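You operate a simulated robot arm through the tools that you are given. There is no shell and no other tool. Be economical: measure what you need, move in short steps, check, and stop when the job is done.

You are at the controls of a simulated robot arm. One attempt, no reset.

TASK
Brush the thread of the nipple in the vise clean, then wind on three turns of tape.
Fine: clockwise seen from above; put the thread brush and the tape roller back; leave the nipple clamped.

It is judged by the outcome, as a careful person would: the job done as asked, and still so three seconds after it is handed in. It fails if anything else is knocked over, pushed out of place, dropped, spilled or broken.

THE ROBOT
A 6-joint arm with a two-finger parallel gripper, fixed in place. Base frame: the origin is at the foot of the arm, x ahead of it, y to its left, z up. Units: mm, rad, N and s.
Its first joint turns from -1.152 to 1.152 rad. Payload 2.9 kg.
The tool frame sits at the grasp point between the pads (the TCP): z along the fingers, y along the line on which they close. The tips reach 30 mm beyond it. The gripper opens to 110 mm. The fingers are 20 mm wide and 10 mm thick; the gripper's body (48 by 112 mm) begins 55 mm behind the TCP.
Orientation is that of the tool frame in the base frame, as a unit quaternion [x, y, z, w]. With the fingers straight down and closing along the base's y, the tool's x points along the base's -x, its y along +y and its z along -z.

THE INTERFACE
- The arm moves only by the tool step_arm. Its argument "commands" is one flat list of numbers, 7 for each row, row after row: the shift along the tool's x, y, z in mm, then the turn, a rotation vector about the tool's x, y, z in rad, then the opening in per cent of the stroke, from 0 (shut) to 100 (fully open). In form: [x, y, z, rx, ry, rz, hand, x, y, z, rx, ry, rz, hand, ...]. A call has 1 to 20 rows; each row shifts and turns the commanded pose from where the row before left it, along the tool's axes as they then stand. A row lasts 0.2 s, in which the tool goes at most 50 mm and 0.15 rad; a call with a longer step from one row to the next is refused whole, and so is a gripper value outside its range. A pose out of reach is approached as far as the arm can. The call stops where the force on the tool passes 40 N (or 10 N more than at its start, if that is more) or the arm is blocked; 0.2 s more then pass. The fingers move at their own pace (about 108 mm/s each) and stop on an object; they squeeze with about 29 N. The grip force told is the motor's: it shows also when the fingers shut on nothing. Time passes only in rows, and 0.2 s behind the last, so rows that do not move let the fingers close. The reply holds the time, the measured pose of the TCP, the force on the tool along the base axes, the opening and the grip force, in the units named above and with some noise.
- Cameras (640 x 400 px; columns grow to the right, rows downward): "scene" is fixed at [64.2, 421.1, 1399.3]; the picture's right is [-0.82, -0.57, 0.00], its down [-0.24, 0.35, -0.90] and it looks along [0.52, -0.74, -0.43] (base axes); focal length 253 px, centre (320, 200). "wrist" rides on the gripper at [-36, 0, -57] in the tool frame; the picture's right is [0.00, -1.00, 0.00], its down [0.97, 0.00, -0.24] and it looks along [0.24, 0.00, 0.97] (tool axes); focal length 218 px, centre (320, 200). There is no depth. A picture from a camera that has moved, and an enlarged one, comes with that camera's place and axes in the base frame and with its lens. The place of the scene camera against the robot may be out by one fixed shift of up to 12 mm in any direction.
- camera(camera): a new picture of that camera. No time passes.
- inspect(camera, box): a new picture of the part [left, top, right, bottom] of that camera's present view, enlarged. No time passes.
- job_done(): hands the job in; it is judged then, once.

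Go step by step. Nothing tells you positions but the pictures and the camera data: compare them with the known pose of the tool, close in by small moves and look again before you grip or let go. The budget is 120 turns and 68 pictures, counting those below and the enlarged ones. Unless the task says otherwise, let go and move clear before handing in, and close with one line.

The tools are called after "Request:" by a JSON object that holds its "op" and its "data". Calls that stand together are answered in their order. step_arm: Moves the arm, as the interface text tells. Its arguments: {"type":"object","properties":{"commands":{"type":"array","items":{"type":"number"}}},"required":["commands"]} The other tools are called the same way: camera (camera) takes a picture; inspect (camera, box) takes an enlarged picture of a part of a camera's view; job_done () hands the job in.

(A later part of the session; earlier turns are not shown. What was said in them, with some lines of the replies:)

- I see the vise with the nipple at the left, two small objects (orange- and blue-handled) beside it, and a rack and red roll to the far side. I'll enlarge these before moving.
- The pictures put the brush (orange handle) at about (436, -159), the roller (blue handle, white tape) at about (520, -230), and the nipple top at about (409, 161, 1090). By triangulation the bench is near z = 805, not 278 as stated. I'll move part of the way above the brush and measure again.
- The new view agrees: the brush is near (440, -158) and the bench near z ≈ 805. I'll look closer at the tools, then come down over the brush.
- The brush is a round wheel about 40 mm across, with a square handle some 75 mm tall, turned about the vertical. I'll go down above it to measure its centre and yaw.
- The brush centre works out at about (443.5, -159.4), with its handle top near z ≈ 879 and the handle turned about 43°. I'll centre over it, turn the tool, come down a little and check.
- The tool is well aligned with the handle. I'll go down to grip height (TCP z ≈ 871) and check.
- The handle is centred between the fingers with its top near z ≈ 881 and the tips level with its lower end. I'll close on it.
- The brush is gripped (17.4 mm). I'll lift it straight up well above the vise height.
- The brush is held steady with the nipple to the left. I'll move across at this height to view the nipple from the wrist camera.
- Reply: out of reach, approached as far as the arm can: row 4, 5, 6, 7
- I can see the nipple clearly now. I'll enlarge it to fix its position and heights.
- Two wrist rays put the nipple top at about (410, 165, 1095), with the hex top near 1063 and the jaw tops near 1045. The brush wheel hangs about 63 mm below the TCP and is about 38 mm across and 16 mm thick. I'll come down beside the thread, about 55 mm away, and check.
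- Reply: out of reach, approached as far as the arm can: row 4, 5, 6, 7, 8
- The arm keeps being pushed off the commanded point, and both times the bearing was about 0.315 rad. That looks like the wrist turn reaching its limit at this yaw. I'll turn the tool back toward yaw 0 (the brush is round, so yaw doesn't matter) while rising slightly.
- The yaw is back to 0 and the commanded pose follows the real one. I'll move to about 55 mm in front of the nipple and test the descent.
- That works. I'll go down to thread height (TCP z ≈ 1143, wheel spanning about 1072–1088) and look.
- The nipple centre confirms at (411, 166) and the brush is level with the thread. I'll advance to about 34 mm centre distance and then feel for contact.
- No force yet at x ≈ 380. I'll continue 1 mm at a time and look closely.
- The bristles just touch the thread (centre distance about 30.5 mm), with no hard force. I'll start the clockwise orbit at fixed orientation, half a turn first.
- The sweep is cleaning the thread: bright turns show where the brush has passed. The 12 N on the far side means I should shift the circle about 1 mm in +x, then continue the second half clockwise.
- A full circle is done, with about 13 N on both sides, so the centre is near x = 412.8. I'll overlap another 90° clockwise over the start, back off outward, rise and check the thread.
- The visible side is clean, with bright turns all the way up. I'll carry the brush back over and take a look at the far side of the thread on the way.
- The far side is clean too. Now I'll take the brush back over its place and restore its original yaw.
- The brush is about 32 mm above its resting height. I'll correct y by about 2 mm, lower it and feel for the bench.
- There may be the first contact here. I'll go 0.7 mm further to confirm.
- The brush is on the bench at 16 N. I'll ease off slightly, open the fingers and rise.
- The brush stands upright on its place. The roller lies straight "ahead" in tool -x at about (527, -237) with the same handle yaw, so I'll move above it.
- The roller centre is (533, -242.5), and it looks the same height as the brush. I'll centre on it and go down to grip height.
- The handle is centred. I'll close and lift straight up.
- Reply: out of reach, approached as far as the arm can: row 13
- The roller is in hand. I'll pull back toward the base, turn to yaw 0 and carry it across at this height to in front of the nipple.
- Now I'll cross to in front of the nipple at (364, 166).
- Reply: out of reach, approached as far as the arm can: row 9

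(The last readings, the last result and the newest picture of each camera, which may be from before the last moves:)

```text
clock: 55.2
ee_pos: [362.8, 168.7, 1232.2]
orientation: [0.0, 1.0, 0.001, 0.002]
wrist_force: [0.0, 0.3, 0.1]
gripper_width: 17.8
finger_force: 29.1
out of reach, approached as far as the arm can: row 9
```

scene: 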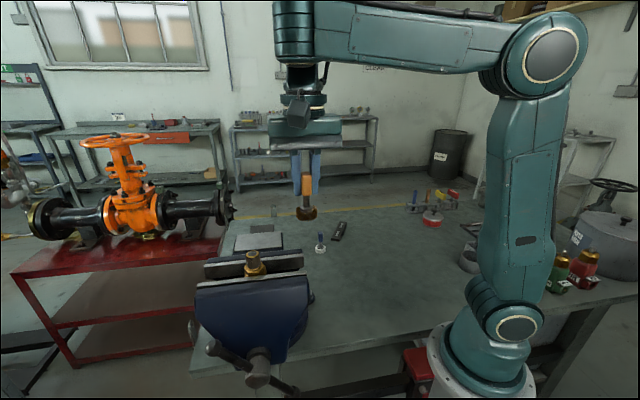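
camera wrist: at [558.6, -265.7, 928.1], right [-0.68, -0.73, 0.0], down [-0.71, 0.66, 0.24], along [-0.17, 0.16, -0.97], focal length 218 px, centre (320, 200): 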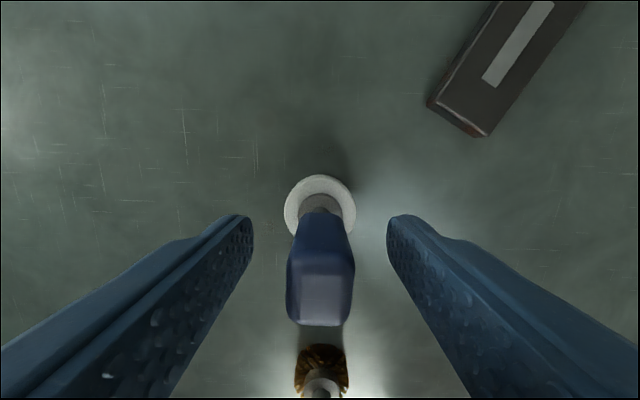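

Request:
{"op": "step_arm", "data": {"commands": [0, -1, 20, 0, 0, 0, 0, 0, -1, 20, 0, 0, 0, 0, 0, 0, 20, 0, 0, 0, 0, 0, 0, 20, 0, 0, 0, 0, 0, 0, 8, 0, 0, 0, 0, 0, 0, 0, 0, 0, 0, 0]}}

Request:
{"op": "camera", "data": {"camera": "wrist"}}

Request:
{"op": "inspect", "data": {"camera": "scene", "box": [230, 235, 310, 285]}}

```text
clock: 56.6
ee_pos: [396.6, 179.2, 1213.7]
orientation: [0.0, 1.0, 0.0, 0.0]
wrist_force: [0.2, 1.0, -1.2]
gripper_width: 17.5
finger_force: 28.6
out of reach, approached as far as the arm can: row 1, 2, 3, 4, 5
```

```text
29 pictures are left
camera wrist: at [431.2, 179.1, 1269.4], right [0.0, -1.0, 0.0], down [-0.97, 0.0, 0.24], along [-0.24, 0.0, -0.97], focal length 218 px, centre (320, 200)
```

wrist: 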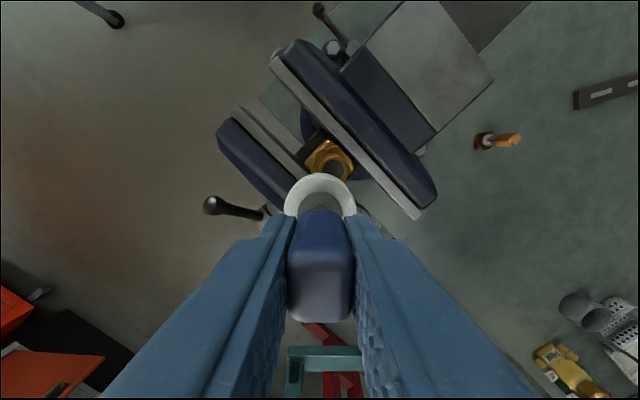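

```text
8.00 times, centred on (270, 260) of scene
camera zoom: at [64.2, 421.1, 1399.3], right [-0.82, -0.57, 0.0], down [-0.24, 0.35, -0.9], along [0.52, -0.74, -0.43], focal length 2025 px, centre (720, -280)
```

zoom: 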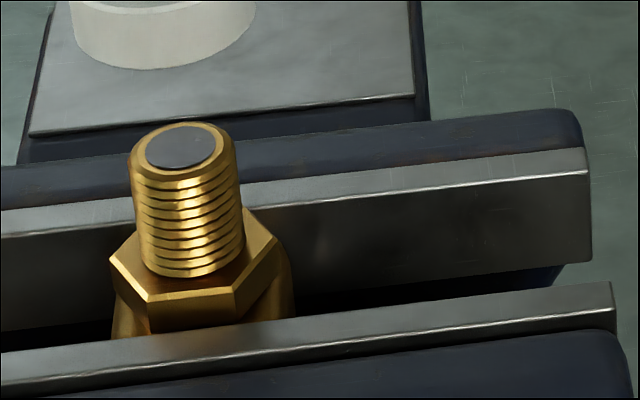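

The arm was pushed off again on the way down, now at (397, 179, 1214). Rising about 20 mm and re-approaching worked before, so I'll repeat that.

Request:
{"op": "step_arm", "data": {"commands": [0, -10, -10, 0, 0, 0, 0, 0, -20, -15, 0, 0, 0, 0, 0, -20, 0, 0, 0, 0, 0, 0, 0, 0, 0, 0, 0, 0]}}

Request:
{"op": "step_arm", "data": {"commands": [23, 0, 0, 0, 0, 0, 0, 17, 17, 0, 0, 0, 0, 0, 0, 18, 0, 0, 0, 0, 0, 0, 0, 20, 0, 0, 0, 0, 0, 0, 0, 0, 0, 0, 0]}}

Request:
{"op": "camera", "data": {"camera": "scene"}}

```text
clock: 57.6
ee_pos: [396.5, 127.2, 1238.6]
orientation: [0.0, 1.0, 0.0, 0.001]
wrist_force: [-0.5, 0.4, -1.5]
gripper_width: 17.6
finger_force: 28.9
```

```text
clock: 58.8
ee_pos: [359.9, 164.6, 1231.3]
orientation: [0.001, 1.0, -0.002, 0.0]
wrist_force: [-0.9, 0.1, -1.0]
gripper_width: 17.8
finger_force: 28.6
out of reach, approached as far as the arm can: row 4
```

```text
27 pictures are left
```

scene: 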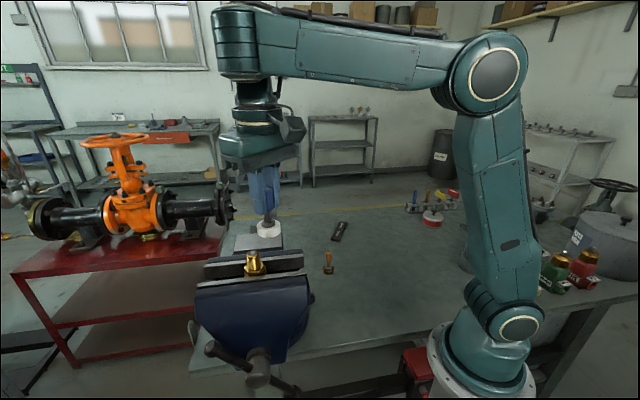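

The arm seems to be in a different joint branch than before. I'll instead go down at a larger radius on the +y side (413, 227), the spot where I rose last time, and then test moving inward clear of the nipple.

Request:
{"op": "step_arm", "data": {"commands": [-13, 16, 0, 0, 0, 0, 0, -13, 16, 0, 0, 0, 0, 0, -13, 16, 0, 0, 0, 0, 0, -14, 15, 0, 0, 0, 0, 0, 0, 0, 20, 0, 0, 0, 0, 0, 0, 20, 0, 0, 0, 0, 0, 0, 20, 0, 0, 0, 0, 0, 0, 20, 0, 0, 0, 0, 0, 0, 8, 0, 0, 0, 0, 0, 0, 0, 0, 0, 0, 0]}}

```text
clock: 61.0
ee_pos: [413.1, 229.8, 1143.2]
orientation: [0.0, 1.0, -0.001, 0.002]
wrist_force: [0.2, -0.5, -1.7]
gripper_width: 17.7
finger_force: 29.1
```

The descent worked. I'll test moving inward at this height around to the -x side, keeping clear of the nipple.

Request:
{"op": "step_arm", "data": {"commands": [15, -1, 0, 0, 0, 0, 0, 15, -2, 0, 0, 0, 0, 0, 15, -3, 0, 0, 0, 0, 0, 5, -15, 0, 0, 0, 0, 0, 0, -15, 0, 0, 0, 0, 0, 0, -15, 0, 0, 0, 0, 0, 0, -12, 0, 0, 0, 0, 0, 0, 0, 0, 0, 0, 0, 0]}}

Request:
{"op": "inspect", "data": {"camera": "wrist", "box": [240, 60, 400, 220]}}

Request:
{"op": "inspect", "data": {"camera": "scene", "box": [230, 235, 310, 285]}}

```text
clock: 62.8
ee_pos: [363.5, 164.1, 1143.3]
orientation: [0.0, 1.0, 0.001, 0.002]
wrist_force: [-0.2, 0.3, -1.2]
gripper_width: 17.2
finger_force: 28.6
```

```text
2.50 times, centred on (320, 140) of wrist
camera zoom: at [398.5, 165.4, 1198.6], right [0.0, -1.0, 0.0], down [-0.97, 0.0, 0.24], along [-0.24, 0.0, -0.97], focal length 546 px, centre (320, 350)
```

zoom: 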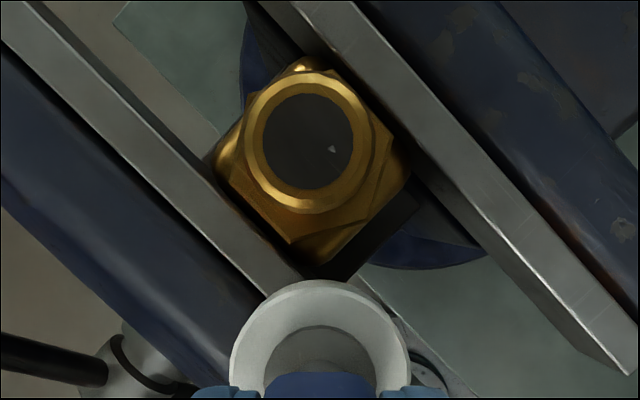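

```text
8.00 times, centred on (270, 260) of scene
camera zoom: at [64.2, 421.1, 1399.3], right [-0.82, -0.57, 0.0], down [-0.24, 0.35, -0.9], along [0.52, -0.74, -0.43], focal length 2025 px, centre (720, -280)
```

zoom: 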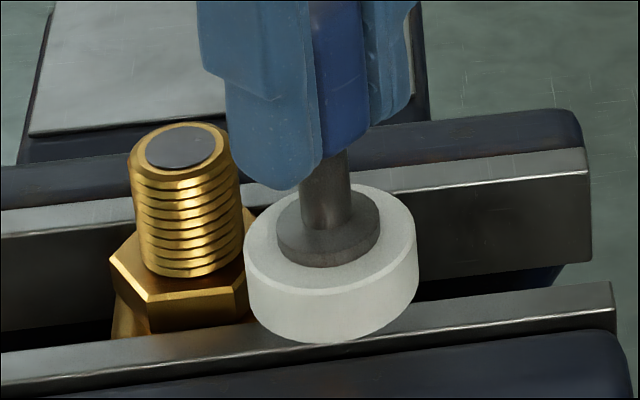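

The roller is at thread height and about 49 mm from the nipple axis. I'll close in until I feel contact.

Request:
{"op": "step_arm", "data": {"commands": [-8, 1, 0, 0, 0, 0, 0, -7, 1, 0, 0, 0, 0, 0, 0, 0, 0, 0, 0, 0, 0]}}

Request:
{"op": "step_arm", "data": {"commands": [-1, 0, 0, 0, 0, 0, 0, 0, 0, 0, 0, 0, 0, 0]}}

Request:
{"op": "step_arm", "data": {"commands": [-1, 0, 0, 0, 0, 0, 0, 0, 0, 0, 0, 0, 0, 0]}}

```text
clock: 63.6
ee_pos: [377.5, 168.4, 1143.5]
orientation: [0.0, 1.0, 0.001, 0.002]
wrist_force: [-0.1, 0.2, -0.2]
gripper_width: 17.5
finger_force: 29.4
```

```text
clock: 64.2
ee_pos: [378.4, 168.4, 1143.9]
orientation: [-0.001, 1.0, 0.0, 0.0]
wrist_force: [-6.4, 1.5, -1.8]
gripper_width: 17.5
finger_force: 29.5
```

```text
clock: 64.8
ee_pos: [380.1, 167.6, 1143.7]
orientation: [-0.001, 1.0, -0.001, 0.001]
wrist_force: [-12.9, 1.1, -2.2]
gripper_width: 17.6
finger_force: 28.9
```

Contact starts at x ≈ 378 and is 13 N here, a firm but gentle press. I'll start winding clockwise with a quarter turn and check the force.

Request:
{"op": "step_arm", "data": {"commands": [-0.5, 5.5, 0, 0, 0, 0, 0, -1.5, 5.58, 0, 0, 0, 0, 0, -2.45, 5.25, 0, 0, 0, 0, 0, -3.32, 4.75, 0, 0, 0, 0, 0, -4.08, 4.08, 0, 0, 0, 0, 0, -4.75, 3.32, 0, 0, 0, 0, 0, -5.25, 2.45, 0, 0, 0, 0, 0, -5.58, 1.5, 0, 0, 0, 0, 0, -5.77, 0.5, 0, 0, 0, 0, 0]}}

Request:
{"op": "inspect", "data": {"camera": "scene", "box": [230, 235, 310, 285]}}

```text
clock: 66.8
ee_pos: [414.4, 200.7, 1144.2]
orientation: [0.0, 1.0, 0.001, 0.002]
wrist_force: [0.7, 0.3, -0.4]
gripper_width: 17.5
finger_force: 29.5
```

```text
8.00 times, centred on (270, 260) of scene
camera zoom: at [64.2, 421.1, 1399.3], right [-0.82, -0.57, 0.0], down [-0.24, 0.35, -0.9], along [0.52, -0.74, -0.43], focal length 2025 px, centre (720, -280)
```

zoom: 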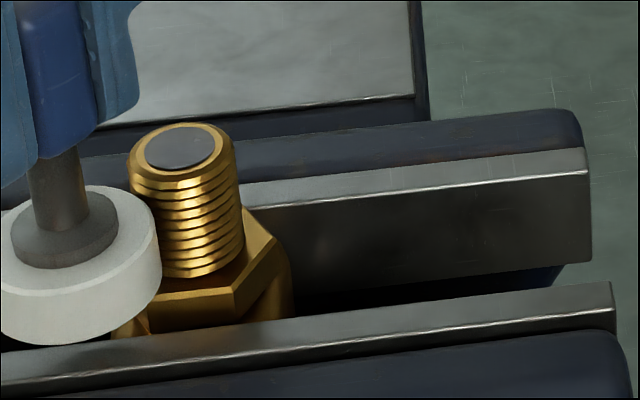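

There is no tape yet and no contact force here: the circle is too wide on this side. I'll press in along -y in small steps to find the contact.

Request:
{"op": "step_arm", "data": {"commands": [0, -1, 0, 0, 0, 0, 0, 0, 0, 0, 0, 0, 0, 0]}}

Request:
{"op": "step_arm", "data": {"commands": [0, -1, 0, 0, 0, 0, 0, 0, 0, 0, 0, 0, 0, 0]}}

Request:
{"op": "step_arm", "data": {"commands": [0, -1, 0, 0, 0, 0, 0, 0, 0, 0, 0, 0, 0, 0]}}

```text
clock: 67.4
ee_pos: [414.5, 200.5, 1143.4]
orientation: [0.0, 1.0, 0.001, 0.002]
wrist_force: [-0.4, 0.3, -0.6]
gripper_width: 17.7
finger_force: 29.0
```

```text
clock: 68.0
ee_pos: [413.6, 200.1, 1143.6]
orientation: [-0.001, 1.0, 0.001, 0.003]
wrist_force: [-0.4, 8.8, 0.1]
gripper_width: 17.5
finger_force: 29.5
```

```text
clock: 68.6
ee_pos: [413.1, 197.0, 1144.7]
orientation: [-0.001, 1.0, 0.001, 0.004]
wrist_force: [-0.1, 15.7, 1.5]
gripper_width: 17.4
finger_force: 29.3
```

The two contact points give an axis near base (413, 165) and zero-force contact at about 35.2 mm, roughly 7 N/mm. I'll wind at 33.4 mm radius (about 12 N), taking the next quarter turn clockwise from here and checking for tape.

Request:
{"op": "step_arm", "data": {"commands": [-5.8, -0.03, 0, 0, 0, 0, 0, -5.62, -1.51, 0, 0, 0, 0, 0, -5.28, -2.46, 0, 0, 0, 0, 0, -4.77, -3.34, 0, 0, 0, 0, 0, -4.11, -4.11, 0, 0, 0, 0, 0, -3.34, -4.77, 0, 0, 0, 0, 0, -2.46, -5.28, 0, 0, 0, 0, 0, -1.51, -5.62, 0, 0, 0, 0, 0, -0.5, -5.8, 0, 0, 0, 0, 0]}}

Request:
{"op": "inspect", "data": {"camera": "scene", "box": [230, 235, 310, 285]}}

```text
clock: 70.6
ee_pos: [446.2, 164.3, 1143.3]
orientation: [0.0, 1.0, 0.002, 0.001]
wrist_force: [-0.5, 0.1, 0.3]
gripper_width: 17.4
finger_force: 29.0
```

```text
8.00 times, centred on (270, 260) of scene
camera zoom: at [64.2, 421.1, 1399.3], right [-0.82, -0.57, 0.0], down [-0.24, 0.35, -0.9], along [0.52, -0.74, -0.43], focal length 2025 px, centre (720, -280)
```

zoom: 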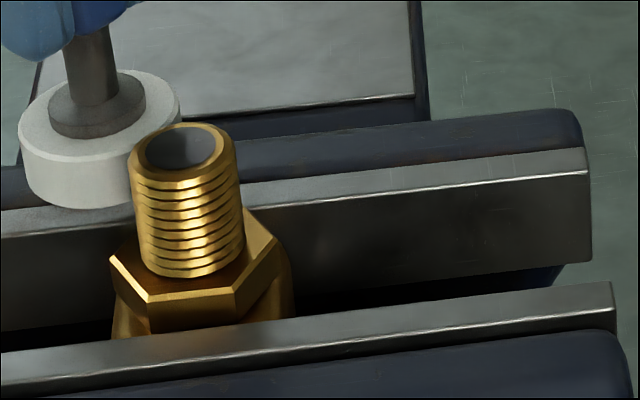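

There is still no tape, and no force on the +x side. I'll press in along -x in small steps to find contact here.

Request:
{"op": "step_arm", "data": {"commands": [1, 0, 0, 0, 0, 0, 0, 0, 0, 0, 0, 0, 0, 0]}}

Request:
{"op": "step_arm", "data": {"commands": [1, 0, 0, 0, 0, 0, 0, 0, 0, 0, 0, 0, 0, 0]}}

Request:
{"op": "step_arm", "data": {"commands": [1, 0, 0, 0, 0, 0, 0, 0, 0, 0, 0, 0, 0, 0]}}

```text
clock: 71.2
ee_pos: [446.0, 164.1, 1144.5]
orientation: [-0.001, 1.0, 0.001, 0.002]
wrist_force: [-0.2, 0.1, -0.1]
gripper_width: 17.5
finger_force: 29.3
```

```text
clock: 71.8
ee_pos: [444.9, 164.1, 1143.6]
orientation: [0.0, 1.0, 0.001, 0.002]
wrist_force: [-0.3, -0.2, -0.6]
gripper_width: 17.3
finger_force: 29.4
```

```text
clock: 72.4
ee_pos: [445.4, 165.3, 1143.6]
orientation: [0.0, 1.0, 0.001, 0.002]
wrist_force: [8.3, -1.3, -2.4]
gripper_width: 17.4
finger_force: 29.1
```

Three contacts now fix the axis at base (412.8, 166.4), with zero-force radius 33.4 mm. I'll orbit at 32.2 mm (about 8 N), clockwise, with the next quarter through the -y side.

Request:
{"op": "step_arm", "data": {"commands": [0.49, -3.74, 0, 0, 0, 0, 0, 1.46, -5.42, 0, 0, 0, 0, 0, 2.38, -5.09, 0, 0, 0, 0, 0, 3.22, -4.6, 0, 0, 0, 0, 0, 3.96, -3.96, 0, 0, 0, 0, 0, 4.6, -3.22, 0, 0, 0, 0, 0, 5.09, -2.38, 0, 0, 0, 0, 0, 5.42, -1.46, 0, 0, 0, 0, 0, 5.6, -0.49, 0, 0, 0, 0, 0]}}

Request:
{"op": "inspect", "data": {"camera": "scene", "box": [230, 235, 310, 285]}}

Request:
{"op": "inspect", "data": {"camera": "wrist", "box": [200, 100, 360, 240]}}

```text
clock: 74.4
ee_pos: [411.9, 134.7, 1143.2]
orientation: [0.0, 1.0, 0.001, 0.002]
wrist_force: [-0.2, -1.0, -0.4]
gripper_width: 17.3
finger_force: 28.9
```

```text
8.00 times, centred on (270, 260) of scene
camera zoom: at [64.2, 421.1, 1399.3], right [-0.82, -0.57, 0.0], down [-0.24, 0.35, -0.9], along [0.52, -0.74, -0.43], focal length 2025 px, centre (720, -280)
```

zoom: 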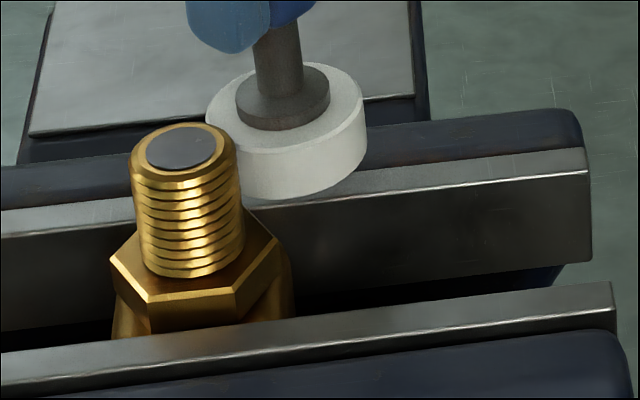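

```text
2.86 times, centred on (280, 170) of wrist
camera zoom: at [446.8, 134.8, 1198.4], right [0.0, -1.0, 0.0], down [-0.97, 0.0, 0.24], along [-0.24, 0.0, -0.97], focal length 624 px, centre (434, 286)
```

zoom: 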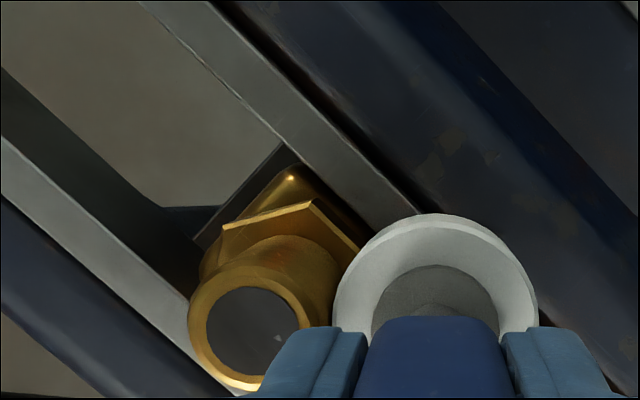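

Contact here is only about 1 N, so the axis is slightly +y of my estimate. I'll press in 1 mm at a time to measure it.

Request:
{"op": "step_arm", "data": {"commands": [0, 1, 0, 0, 0, 0, 0, 0, 0, 0, 0, 0, 0, 0]}}

Request:
{"op": "step_arm", "data": {"commands": [0, 1, 0, 0, 0, 0, 0, 0, 0, 0, 0, 0, 0, 0]}}

```text
clock: 75.0
ee_pos: [411.4, 135.1, 1142.7]
orientation: [0.0, 1.0, 0.0, 0.002]
wrist_force: [-0.4, -1.8, -0.6]
gripper_width: 17.5
finger_force: 29.0
```

```text
clock: 75.6
ee_pos: [411.9, 135.9, 1143.1]
orientation: [0.0, 1.0, 0.0, 0.002]
wrist_force: [0.0, -10.6, 1.6]
gripper_width: 17.5
finger_force: 28.8
```

The contact is now 10.6 N. The fit is centre about (31.3, -0.3) in my step frame with semi-axes of about 33.3 and 32.2 mm. I'll wind the next quarter with about 1.5 mm of press.

Request:
{"op": "step_arm", "data": {"commands": [5.51, 0.47, 0, 0, 0, 0, 0, 5.33, 1.4, 0, 0, 0, 0, 0, 5.01, 2.29, 0, 0, 0, 0, 0, 4.53, 3.1, 0, 0, 0, 0, 0, 3.9, 3.81, 0, 0, 0, 0, 0]}}

Request:
{"op": "step_arm", "data": {"commands": [3.17, 4.43, 0, 0, 0, 0, 0, 2.34, 4.9, 0, 0, 0, 0, 0, 1.43, 5.21, 0, 0, 0, 0, 0, 0.48, 5.39, 0, 0, 0, 0, 0]}}

Request:
{"op": "inspect", "data": {"camera": "scene", "box": [230, 235, 310, 285]}}

```text
clock: 76.8
ee_pos: [387.4, 147.5, 1145.2]
orientation: [0.0, 1.0, 0.001, 0.001]
wrist_force: [-2.8, -4.7, -0.7]
gripper_width: 17.5
finger_force: 28.3
```

```text
clock: 77.8
ee_pos: [380.6, 166.9, 1143.2]
orientation: [0.0, 1.0, 0.001, 0.002]
wrist_force: [-1.3, -0.5, -1.6]
gripper_width: 17.5
finger_force: 29.6
```

```text
8.00 times, centred on (270, 260) of scene
camera zoom: at [64.2, 421.1, 1399.3], right [-0.82, -0.57, 0.0], down [-0.24, 0.35, -0.9], along [0.52, -0.74, -0.43], focal length 2025 px, centre (720, -280)
```

zoom: 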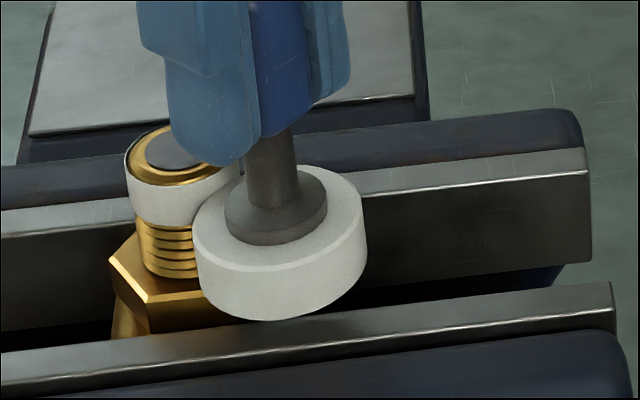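

A band of tape has appeared around the upper thread after one full circuit. The contact offsets now all fit an effective centre of (32.3, -0.3) in the step frame with contact radius 32.3 mm. I'll continue with better contact (radius 30.9), quarter by quarter.

Request:
{"op": "step_arm", "data": {"commands": [-1.7, 0, 0, 0, 0, 0, 0, -0.47, 5.37, 0, 0, 0, 0, 0, -1.4, 5.2, 0, 0, 0, 0, 0, -2.28, 4.88, 0, 0, 0, 0, 0, -3.09, 4.42, 0, 0, 0, 0, 0, -3.8, 3.8, 0, 0, 0, 0, 0, -4.42, 3.09, 0, 0, 0, 0, 0, -4.88, 2.28, 0, 0, 0, 0, 0, -5.2, 1.4, 0, 0, 0, 0, 0, -5.37, 0.47, 0, 0, 0, 0, 0]}}

Request:
{"op": "inspect", "data": {"camera": "scene", "box": [230, 235, 310, 285]}}

```text
clock: 80.0
ee_pos: [413.4, 198.9, 1143.0]
orientation: [0.0, 1.0, 0.0, 0.003]
wrist_force: [-2.0, 10.6, 0.0]
gripper_width: 17.7
finger_force: 28.8
```

```text
8.00 times, centred on (270, 260) of scene
camera zoom: at [64.1, 421.4, 1399.2], right [-0.82, -0.57, 0.0], down [-0.24, 0.35, -0.9], along [0.52, -0.74, -0.43], focal length 2025 px, centre (720, -280)
```

zoom: 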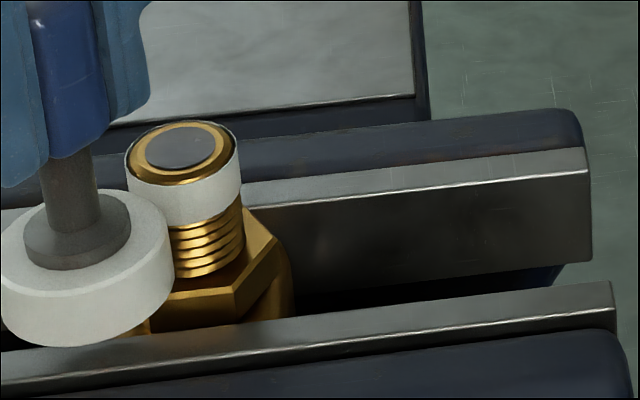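

The tape ring is continuous and the contact is 10.6 N. I'll continue clockwise through the far side (1.25 to 1.5 circuits).

Request:
{"op": "step_arm", "data": {"commands": [-5.37, -0.47, 0, 0, 0, 0, 0, -5.2, -1.4, 0, 0, 0, 0, 0, -4.88, -2.28, 0, 0, 0, 0, 0, -4.42, -3.09, 0, 0, 0, 0, 0, -3.8, -3.8, 0, 0, 0, 0, 0, -3.09, -4.42, 0, 0, 0, 0, 0, -2.28, -4.88, 0, 0, 0, 0, 0, -1.4, -5.2, 0, 0, 0, 0, 0, -0.47, -5.37, 0, 0, 0, 0, 0]}}

Request:
{"op": "inspect", "data": {"camera": "scene", "box": [240, 240, 280, 280]}}

```text
clock: 82.0
ee_pos: [443.6, 167.6, 1143.7]
orientation: [0.001, 1.0, 0.001, 0.002]
wrist_force: [11.8, 3.2, -1.5]
gripper_width: 17.6
finger_force: 28.7
```

```text
10.00 times, centred on (260, 260) of scene
camera zoom: at [64.6, 421.2, 1399.2], right [-0.82, -0.57, 0.0], down [-0.24, 0.35, -0.9], along [0.52, -0.74, -0.43], focal length 2532 px, centre (920, -400)
```

zoom: 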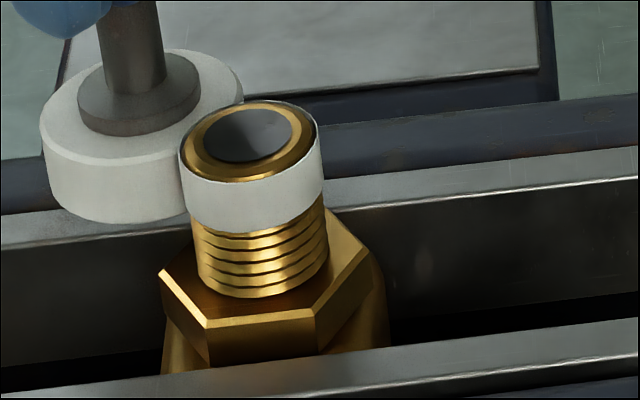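

Contact is good at 11.8 N. I'll do the next quarter through the -y side.

Request:
{"op": "step_arm", "data": {"commands": [0.47, -5.37, 0, 0, 0, 0, 0, 1.4, -5.2, 0, 0, 0, 0, 0, 2.28, -4.88, 0, 0, 0, 0, 0, 3.09, -4.42, 0, 0, 0, 0, 0, 3.8, -3.8, 0, 0, 0, 0, 0, 4.42, -3.09, 0, 0, 0, 0, 0, 4.88, -2.28, 0, 0, 0, 0, 0, 5.2, -1.4, 0, 0, 0, 0, 0, 5.37, -0.47, 0, 0, 0, 0, 0]}}

Request:
{"op": "inspect", "data": {"camera": "scene", "box": [240, 240, 280, 280]}}

```text
clock: 84.0
ee_pos: [411.8, 135.8, 1144.2]
orientation: [-0.001, 1.0, 0.0, 0.0]
wrist_force: [1.8, -13.3, -0.1]
gripper_width: 17.6
finger_force: 28.9
```

```text
10.00 times, centred on (260, 260) of scene
camera zoom: at [64.3, 420.7, 1399.4], right [-0.82, -0.57, 0.0], down [-0.24, 0.35, -0.9], along [0.52, -0.74, -0.43], focal length 2532 px, centre (920, -400)
```

zoom: 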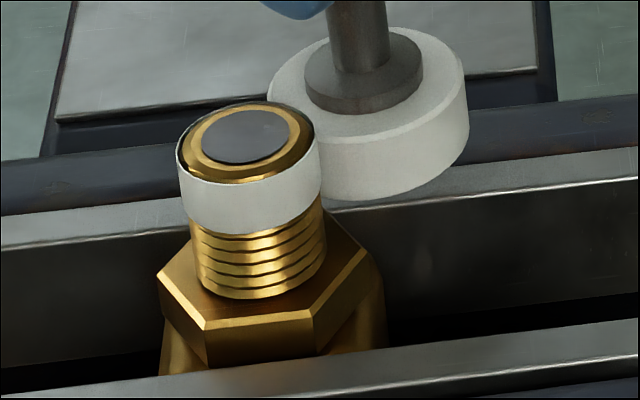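

Contact is steady at 13 N. I'll continue the quarter to complete the second circuit.

Request:
{"op": "step_arm", "data": {"commands": [5.37, 0.47, 0, 0, 0, 0, 0, 5.2, 1.4, 0, 0, 0, 0, 0, 4.88, 2.28, 0, 0, 0, 0, 0, 4.42, 3.09, 0, 0, 0, 0, 0, 3.8, 3.8, 0, 0, 0, 0, 0, 3.09, 4.42, 0, 0, 0, 0, 0, 2.28, 4.88, 0, 0, 0, 0, 0, 1.4, 5.2, 0, 0, 0, 0, 0, 0.47, 5.37, 0, 0, 0, 0, 0]}}

Request:
{"op": "inspect", "data": {"camera": "scene", "box": [240, 240, 280, 280]}}

```text
clock: 86.0
ee_pos: [380.2, 167.3, 1144.2]
orientation: [-0.001, 1.0, 0.001, 0.001]
wrist_force: [-10.4, -3.0, -0.5]
gripper_width: 17.5
finger_force: 29.2
```

```text
10.00 times, centred on (260, 260) of scene
camera zoom: at [63.9, 421.0, 1399.3], right [-0.82, -0.57, 0.0], down [-0.24, 0.35, -0.9], along [0.52, -0.74, -0.43], focal length 2532 px, centre (920, -400)
```

zoom: 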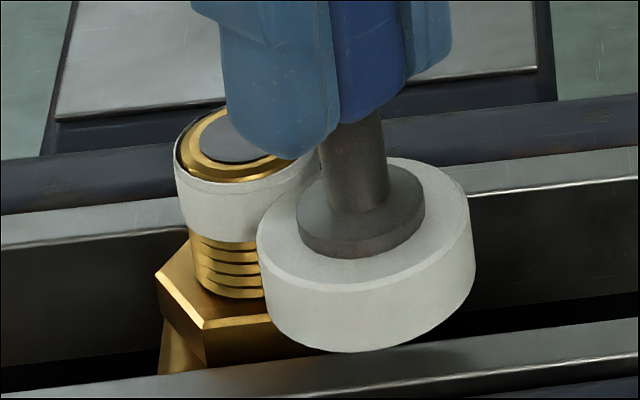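

The tape visibly thickened during this last quarter, as it first appeared at the end of circuit one, so layers seem to register per completed circuit (two so far). I'll wind the third circuit: quarter one.

Request:
{"op": "step_arm", "data": {"commands": [-0.47, 5.37, 0, 0, 0, 0, 0, -1.4, 5.2, 0, 0, 0, 0, 0, -2.28, 4.88, 0, 0, 0, 0, 0, -3.09, 4.42, 0, 0, 0, 0, 0, -3.8, 3.8, 0, 0, 0, 0, 0, -4.42, 3.09, 0, 0, 0, 0, 0, -4.88, 2.28, 0, 0, 0, 0, 0, -5.2, 1.4, 0, 0, 0, 0, 0, -5.37, 0.47, 0, 0, 0, 0, 0]}}

Request:
{"op": "step_arm", "data": {"commands": [-5.37, -0.47, 0, 0, 0, 0, 0, -5.2, -1.4, 0, 0, 0, 0, 0, -4.88, -2.28, 0, 0, 0, 0, 0, -4.42, -3.09, 0, 0, 0, 0, 0, -3.8, -3.8, 0, 0, 0, 0, 0, -3.09, -4.42, 0, 0, 0, 0, 0, -2.28, -4.88, 0, 0, 0, 0, 0, -1.4, -5.2, 0, 0, 0, 0, 0, -0.47, -5.37, 0, 0, 0, 0, 0]}}

Request:
{"op": "inspect", "data": {"camera": "scene", "box": [240, 240, 280, 280]}}

```text
clock: 88.0
ee_pos: [412.7, 199.5, 1143.9]
orientation: [0.0, 1.0, 0.001, 0.002]
wrist_force: [-2.1, 10.4, 0.5]
gripper_width: 17.5
finger_force: 28.6
```

```text
clock: 90.0
ee_pos: [443.5, 168.1, 1143.3]
orientation: [0.0, 1.0, 0.001, 0.002]
wrist_force: [12.1, 2.8, -0.7]
gripper_width: 17.5
finger_force: 28.4
```

```text
10.00 times, centred on (260, 260) of scene
camera zoom: at [64.6, 421.2, 1399.2], right [-0.82, -0.57, 0.0], down [-0.24, 0.35, -0.9], along [0.52, -0.74, -0.43], focal length 2532 px, centre (920, -400)
```

zoom: 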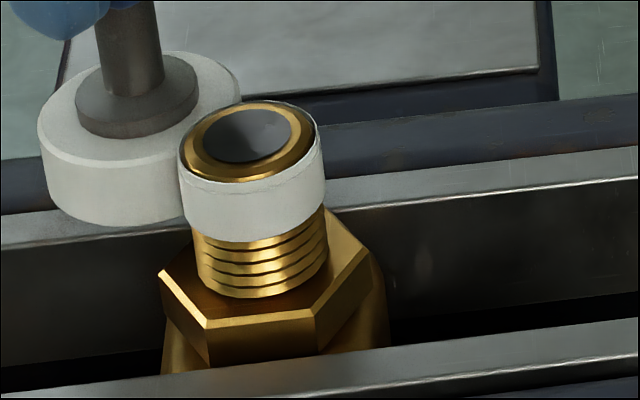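

The second layer is visible, offset slightly lower. I'll do the third quarter of circuit three.

Request:
{"op": "step_arm", "data": {"commands": [0.47, -5.37, 0, 0, 0, 0, 0, 1.4, -5.2, 0, 0, 0, 0, 0, 2.28, -4.88, 0, 0, 0, 0, 0, 3.09, -4.42, 0, 0, 0, 0, 0, 3.8, -3.8, 0, 0, 0, 0, 0, 4.42, -3.09, 0, 0, 0, 0, 0, 4.88, -2.28, 0, 0, 0, 0, 0, 5.2, -1.4, 0, 0, 0, 0, 0, 5.37, -0.47, 0, 0, 0, 0, 0]}}

Request:
{"op": "inspect", "data": {"camera": "scene", "box": [240, 240, 280, 280]}}

```text
clock: 92.0
ee_pos: [412.8, 135.9, 1142.7]
orientation: [0.0, 1.0, 0.0, 0.0]
wrist_force: [2.8, -12.8, -0.6]
gripper_width: 17.8
finger_force: 28.7
```

```text
10.00 times, centred on (260, 260) of scene
camera zoom: at [64.3, 420.7, 1399.4], right [-0.82, -0.57, 0.0], down [-0.24, 0.35, -0.9], along [0.52, -0.74, -0.43], focal length 2532 px, centre (920, -400)
```

zoom: 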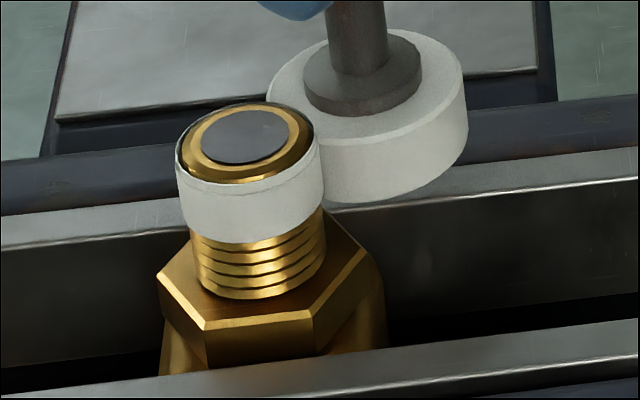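

Two layers still, as expected. I'll do half of the last quarter and check when the third layer shows.

Request:
{"op": "step_arm", "data": {"commands": [5.37, 0.47, 0, 0, 0, 0, 0, 5.2, 1.4, 0, 0, 0, 0, 0, 4.88, 2.28, 0, 0, 0, 0, 0, 4.42, 3.09, 0, 0, 0, 0, 0, 3.8, 3.8, 0, 0, 0, 0, 0]}}

Request:
{"op": "inspect", "data": {"camera": "scene", "box": [240, 240, 280, 280]}}

```text
clock: 93.2
ee_pos: [387.0, 148.6, 1142.6]
orientation: [0.0, 1.0, 0.0, 0.0]
wrist_force: [-9.6, -17.0, -2.0]
gripper_width: 17.9
finger_force: 28.9
```

```text
10.00 times, centred on (260, 260) of scene
camera zoom: at [64.0, 420.5, 1399.4], right [-0.82, -0.57, 0.0], down [-0.24, 0.35, -0.9], along [0.52, -0.74, -0.43], focal length 2532 px, centre (920, -400)
```

zoom: 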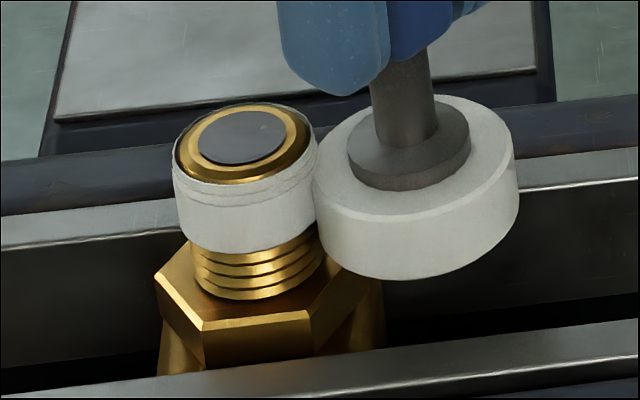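

The third layer appeared between 2.75 and 2.86 circuits. In circuit one I lost contact for about a third of a turn, and the layers seem to register at half-turn rounding, so roughly 2.6 real turns are on. I'll wind about 140° more in steady contact to reach three, then back off outward and rise.

Request:
{"op": "step_arm", "data": {"commands": [3.09, 4.42, 0, 0, 0, 0, 0, 2.28, 4.88, 0, 0, 0, 0, 0, 1.4, 5.2, 0, 0, 0, 0, 0, 0.47, 5.37, 0, 0, 0, 0, 0, -0.47, 5.37, 0, 0, 0, 0, 0, -1.4, 5.2, 0, 0, 0, 0, 0, -2.28, 4.88, 0, 0, 0, 0, 0, -3.09, 4.42, 0, 0, 0, 0, 0, -3.8, 3.8, 0, 0, 0, 0, 0, -4.42, 3.09, 0, 0, 0, 0, 0, -4.88, 2.28, 0, 0, 0, 0, 0, -5.2, 1.4, 0, 0, 0, 0, 0, -5.37, 0.47, 0, 0, 0, 0, 0, -5.37, -0.47, 0, 0, 0, 0, 0, -1, 10, 0, 0, 0, 0, 0, 0, 10, 0, 0, 0, 0, 0, 0, 10, 0, 0, 0, 0, 0, 0, 0, -20, 0, 0, 0, 0, 0, 0, -20, 0, 0, 0, 0, 0, 0, -20, 0, 0, 0, 0]}}

Request:
{"op": "inspect", "data": {"camera": "scene", "box": [240, 240, 280, 280]}}

```text
clock: 97.4
ee_pos: [419.7, 228.0, 1203.5]
orientation: [0.001, 1.0, 0.0, 0.001]
wrist_force: [-0.5, 0.1, -0.5]
gripper_width: 17.7
finger_force: 28.9
```

```text
10.00 times, centred on (260, 260) of scene
camera zoom: at [64.2, 421.1, 1399.3], right [-0.82, -0.57, 0.0], down [-0.24, 0.35, -0.9], along [0.52, -0.74, -0.43], focal length 2532 px, centre (920, -400)
```

zoom: 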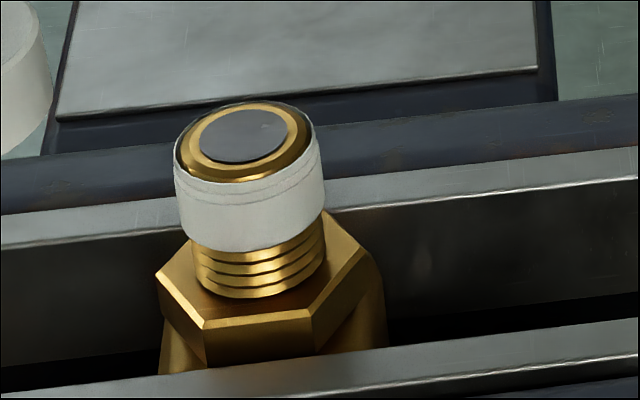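

Three tape layers show, with their stepped edges. Now I'll carry the roller back: up, across over the vise at height, then toward its place.

Request:
{"op": "step_arm", "data": {"commands": [0, 0, -15, 0, 0, 0, 0, 0, 0, -15, 0, 0, 0, 0, -4, -28.7, 0, 0, 0, 0, 0, -4, -28.7, 0, 0, 0, 0, 0, -4, -28.7, 0, 0, 0, 0, 0, -4, -28.7, 0, 0, 0, 0, 0, -4, -28.7, 0, 0, 0, 0, 0, -4, -28.7, 0, 0, 0, 0, 0, -3, -27, 0, 0, 0, 0, 0, -3, -27, 0, 0, 0, 0, 0, -3, -27, 0, 0, 0, 0, 0, -3, -27, 0, 0, 0, 0, 0, -3, -27, 0, 0, 0, 0, 0, -3, -27, 0, 0, 0, 0, 0, -3, -27, 0, 0, 0, 0, 0, -3, -27, 0, 0, 0, 0, 0, -3, -27, 0, 0, 0, 0, 0, 0, 0, 0, 0, 0, 0, 0]}}

Request:
{"op": "step_arm", "data": {"commands": [0, 0, 0, 0, 0, 0.15, 0, 0, 0, 0, 0, 0, 0.15, 0, 0, 0, 0, 0, 0, 0.15, 0, 0, 0, 0, 0, 0, 0.15, 0, 0, 0, 0, 0, 0, 0.15, 0, -20, 0, 30, 0, 0, 0, 0, -20, 0, 30, 0, 0, 0, 0, -20, 0, 30, 0, 0, 0, 0, 0, 0, 30, 0, 0, 0, 0, 0, 0, 30, 0, 0, 0, 0, 0, 0, 30, 0, 0, 0, 0, 0, 0, 30, 0, 0, 0, 0, 0, 0, 0, 0, 0, 0, 0]}}

```text
clock: 101.2
ee_pos: [469.7, -186.2, 1233.8]
orientation: [0.0, 1.0, 0.001, 0.002]
wrist_force: [-0.9, 0.2, -0.7]
gripper_width: 17.5
finger_force: 29.5
```

```text
clock: 104.0
ee_pos: [544.5, -243.0, 1042.4]
orientation: [0.366, 0.93, 0.0, 0.001]
wrist_force: [-0.6, -0.2, -0.5]
gripper_width: 17.1
finger_force: 28.8
out of reach, approached as far as the arm can: row 10, 11, 12
```

It drifted outward a little, to (544.5, -243, 1042). I'll correct toward (532.8, -241.5) and go down partway, then check.

Request:
{"op": "step_arm", "data": {"commands": [4.8, -3.4, 0, 0, 0, 0, 0, 4.8, -3.5, 10, 0, 0, 0, 0, 0, 0, 25, 0, 0, 0, 0, 0, 0, 25, 0, 0, 0, 0, 0, 0, 25, 0, 0, 0, 0, 0, 0, 25, 0, 0, 0, 0, 0, 0, 20, 0, 0, 0, 0, 0, 0, 0, 0, 0, 0, 0]}}

```text
clock: 105.8
ee_pos: [572.2, -257.7, 924.9]
orientation: [0.366, 0.931, 0.001, 0.001]
wrist_force: [0.2, 0.8, -0.2]
gripper_width: 17.4
finger_force: 29.0
out of reach, approached as far as the arm can: row 1, 2, 3, 4, 5, 6, 7
```

It was pushed outward again, now at (572, -258, 925). I'll rise and come back inward in small rows rather than fight it.

Request:
{"op": "step_arm", "data": {"commands": [0, 0, -20, 0, 0, 0, 0, 5, -2, -20, 0, 0, 0, 0, 10, -4, -20, 0, 0, 0, 0, 10, -4, 0, 0, 0, 0, 0, 10, -4, 0, 0, 0, 0, 0, 5, -1, 0, 0, 0, 0, 0, 0, 0, 0, 0, 0, 0, 0]}}

Request:
{"op": "camera", "data": {"camera": "scene"}}

```text
clock: 107.4
ee_pos: [560.5, -255.0, 993.4]
orientation: [0.366, 0.931, 0.0, 0.001]
wrist_force: [0.2, 0.6, -0.4]
gripper_width: 17.7
finger_force: 29.5
out of reach, approached as far as the arm can: row 3, 4, 5, 6
```

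```text
11 pictures are left
```

scene: 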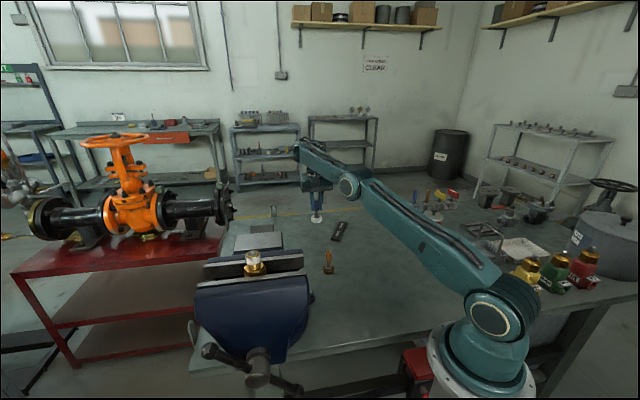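

The picture shows the arm folded elbow-low, which is why it can't come inward here. Descending at about 470 mm radius from z ≈ 1232 gave the good elbow-high posture before. I'll rise and pull back to about (430, -196, 1232).

Request:
{"op": "step_arm", "data": {"commands": [2, -1, -25, 0, 0, 0, 0, 3, -1, -25, 0, 0, 0, 0, 5, -2, -25, 0, 0, 0, 0, 5, -2, -25, 0, 0, 0, 0, 10, -3, -25, 0, 0, 0, 0, 10, -4, -25, 0, 0, 0, 0, 10, -4, -25, 0, 0, 0, 0, 10, -4, -25, 0, 0, 0, 0, 10, -4, -20, 0, 0, 0, 0, 10, -4, -20, 0, 0, 0, 0, 15, -4, 0, 0, 0, 0, 0, 15, -4, 0, 0, 0, 0, 0, 15, -4, 0, 0, 0, 0, 0, 15, -4, 0, 0, 0, 0, 0, 0, 0, 0, 0, 0, 0, 0]}}

```text
clock: 110.6
ee_pos: [429.2, -195.4, 1233.6]
orientation: [0.365, 0.931, 0.001, 0.001]
wrist_force: [0.3, -0.1, -0.8]
gripper_width: 17.3
finger_force: 29.5
```

Arrived with no out-of-reach rows. I'll now go straight down here to z ≈ 985 (the roller stays well above and beside the brush) and check posture by the numbers.

Request:
{"op": "step_arm", "data": {"commands": [0, 0, 25, 0, 0, 0, 0, 0, 0, 25, 0, 0, 0, 0, 0, 0, 25, 0, 0, 0, 0, 0, 0, 25, 0, 0, 0, 0, 0, 0, 25, 0, 0, 0, 0, 0, 0, 25, 0, 0, 0, 0, 0, 0, 25, 0, 0, 0, 0, 0, 0, 25, 0, 0, 0, 0, 0, 0, 25, 0, 0, 0, 0, 0, 0, 20, 0, 0, 0, 0, 0, 0, 0, 0, 0, 0, 0]}}

```text
clock: 113.0
ee_pos: [429.9, -195.9, 986.4]
orientation: [0.366, 0.931, 0.002, 0.002]
wrist_force: [-0.3, -0.7, 1.0]
gripper_width: 17.4
finger_force: 28.9
```

The elbow is high again and it tracks well. Now I'll go outward at this height to above the roller's place.

Request:
{"op": "step_arm", "data": {"commands": [-17.7, 6.1, 0, 0, 0, 0, 0, -17.7, 6.1, 0, 0, 0, 0, 0, -17.7, 6.1, 0, 0, 0, 0, 0, -17.7, 6.1, 0, 0, 0, 0, 0, -17.7, 6.1, 0, 0, 0, 0, 0, -17.9, 6.3, 0, 0, 0, 0, 0, 0, 0, 20, 0, 0, 0, 0, 0, 0, 20, 0, 0, 0, 0, 0, 0, 20, 0, 0, 0, 0, 0, 0, 20, 0, 0, 0, 0, 0, 0, 0, 0, 0, 0, 0]}}

Request:
{"op": "camera", "data": {"camera": "wrist"}}

```text
clock: 115.4
ee_pos: [534.8, -241.7, 908.8]
orientation: [0.367, 0.93, 0.002, 0.001]
wrist_force: [0.2, -0.2, -0.5]
gripper_width: 17.6
finger_force: 28.6
```

```text
10 pictures are left
camera wrist: at [560.3, -265.0, 963.3], right [-0.68, -0.73, 0.0], down [-0.71, 0.66, 0.24], along [-0.17, 0.16, -0.97], focal length 218 px, centre (320, 200)
```

wrist: 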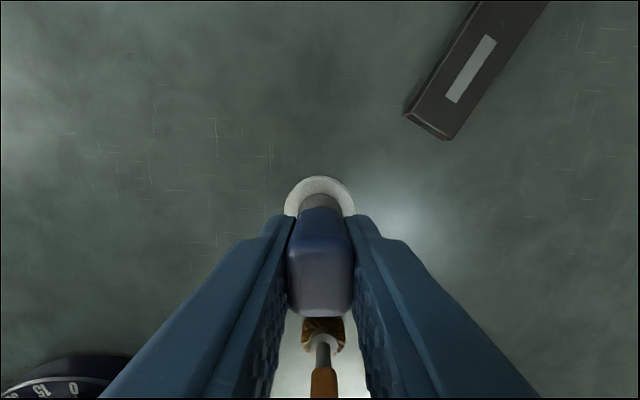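

The roller is right above its place. I'll lower it and feel for the bench.

Request:
{"op": "step_arm", "data": {"commands": [1.1, -1, 10, 0, 0, 0, 0, 0, 0, 10, 0, 0, 0, 0, 0, 0, 8, 0, 0, 0, 0, 0, 0, 4, 0, 0, 0, 0, 0, 0, 1.5, 0, 0, 0, 0, 0, 0, 0, 0, 0, 0, 0]}}

Request:
{"op": "step_arm", "data": {"commands": [0, 0, 1, 0, 0, 0, 0, 0, 0, 0, 0, 0, 0, 0]}}

Request:
{"op": "step_arm", "data": {"commands": [0, 0, 0.7, 0, 0, 0, 0, 0, 0, 0, 0, 0, 0, 0]}}

```text
clock: 116.8
ee_pos: [531.7, -238.6, 873.0]
orientation: [0.366, 0.931, 0.002, 0.002]
wrist_force: [-0.9, -0.5, 1.7]
gripper_width: 17.5
finger_force: 29.0
```

```text
clock: 117.4
ee_pos: [531.5, -238.8, 873.2]
orientation: [0.366, 0.931, 0.001, 0.002]
wrist_force: [-3.1, 1.4, 9.7]
gripper_width: 17.6
finger_force: 29.0
```

```text
clock: 118.0
ee_pos: [533.1, -240.2, 873.2]
orientation: [0.366, 0.931, 0.001, 0.002]
wrist_force: [-4.6, 4.2, 19.8]
gripper_width: 17.4
finger_force: 28.6
```

The roller is on the bench. I'll ease off, open and rise clear.

Request:
{"op": "step_arm", "data": {"commands": [0, 0, -1.2, 0, 0, 0, 0, 0, 0, 0, 0, 0, 0, 0, 0, 0, 0, 0, 0, 0, 20, 0, 0, 0, 0, 0, 0, 50, 0, 0, 0, 0, 0, 0, 50, 0, 0, -10, 0, 0, 0, 50, 0, 0, -20, 0, 0, 0, 50, 0, 0, -30, 0, 0, 0, 50, 0, 0, -30, 0, 0, 0, 50, 0, 0, -30, 0, 0, 0, 50, 0, 0, 0, 0, 0, 0, 50]}}

Request:
{"op": "camera", "data": {"camera": "wrist"}}

Request:
{"op": "camera", "data": {"camera": "scene"}}

Request:
{"op": "inspect", "data": {"camera": "scene", "box": [230, 210, 350, 285]}}

```text
clock: 120.4
ee_pos: [532.1, -239.5, 994.2]
orientation: [0.365, 0.931, 0.001, 0.001]
wrist_force: [-0.1, 0.6, -0.2]
gripper_width: 55.0
finger_force: 0.1
```

```text
9 pictures are left
camera wrist: at [557.8, -263.7, 1049.1], right [-0.68, -0.73, 0.0], down [-0.71, 0.66, 0.24], along [-0.17, 0.16, -0.97], focal length 218 px, centre (320, 200)
```

wrist: 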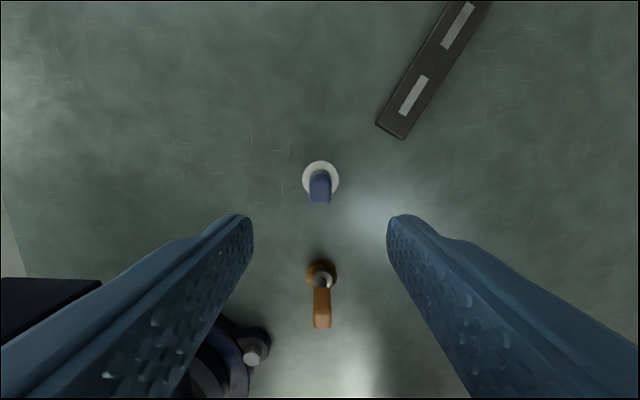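

```text
8 pictures are left
```

scene: 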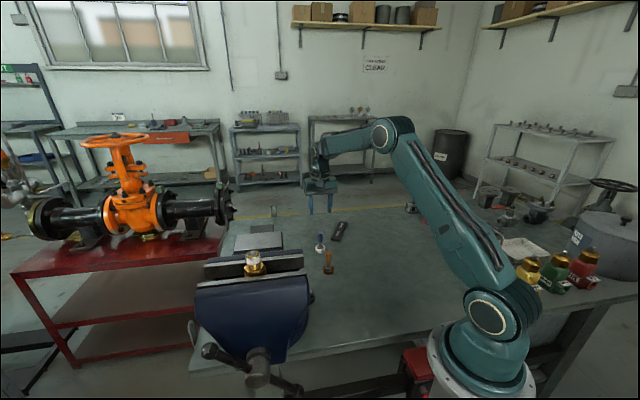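

```text
5.33 times, centred on (290, 248) of scene
camera zoom: at [64.2, 421.1, 1399.3], right [-0.82, -0.57, 0.0], down [-0.24, 0.35, -0.9], along [0.52, -0.74, -0.43], focal length 1350 px, centre (480, -53)
```

zoom: 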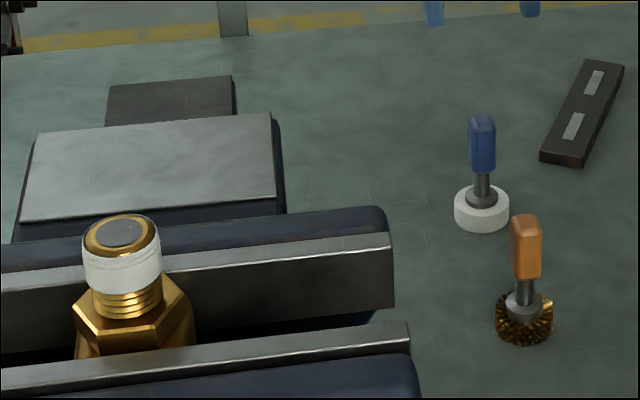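

Both tools stand upright on their places, the thread carries three tape layers, and the nipple is still clamped. The arm is clear, so I'm handing in.

Request:
{"op": "job_done", "data": {}}

```text
The job is handed in.
```

The thread is brushed clean all round and has three layers of tape wound on clockwise. The exact turn count is my estimate, because contact was patchy on the first circuit. The brush and the tape roller are back in place, and the nipple is still clamped.
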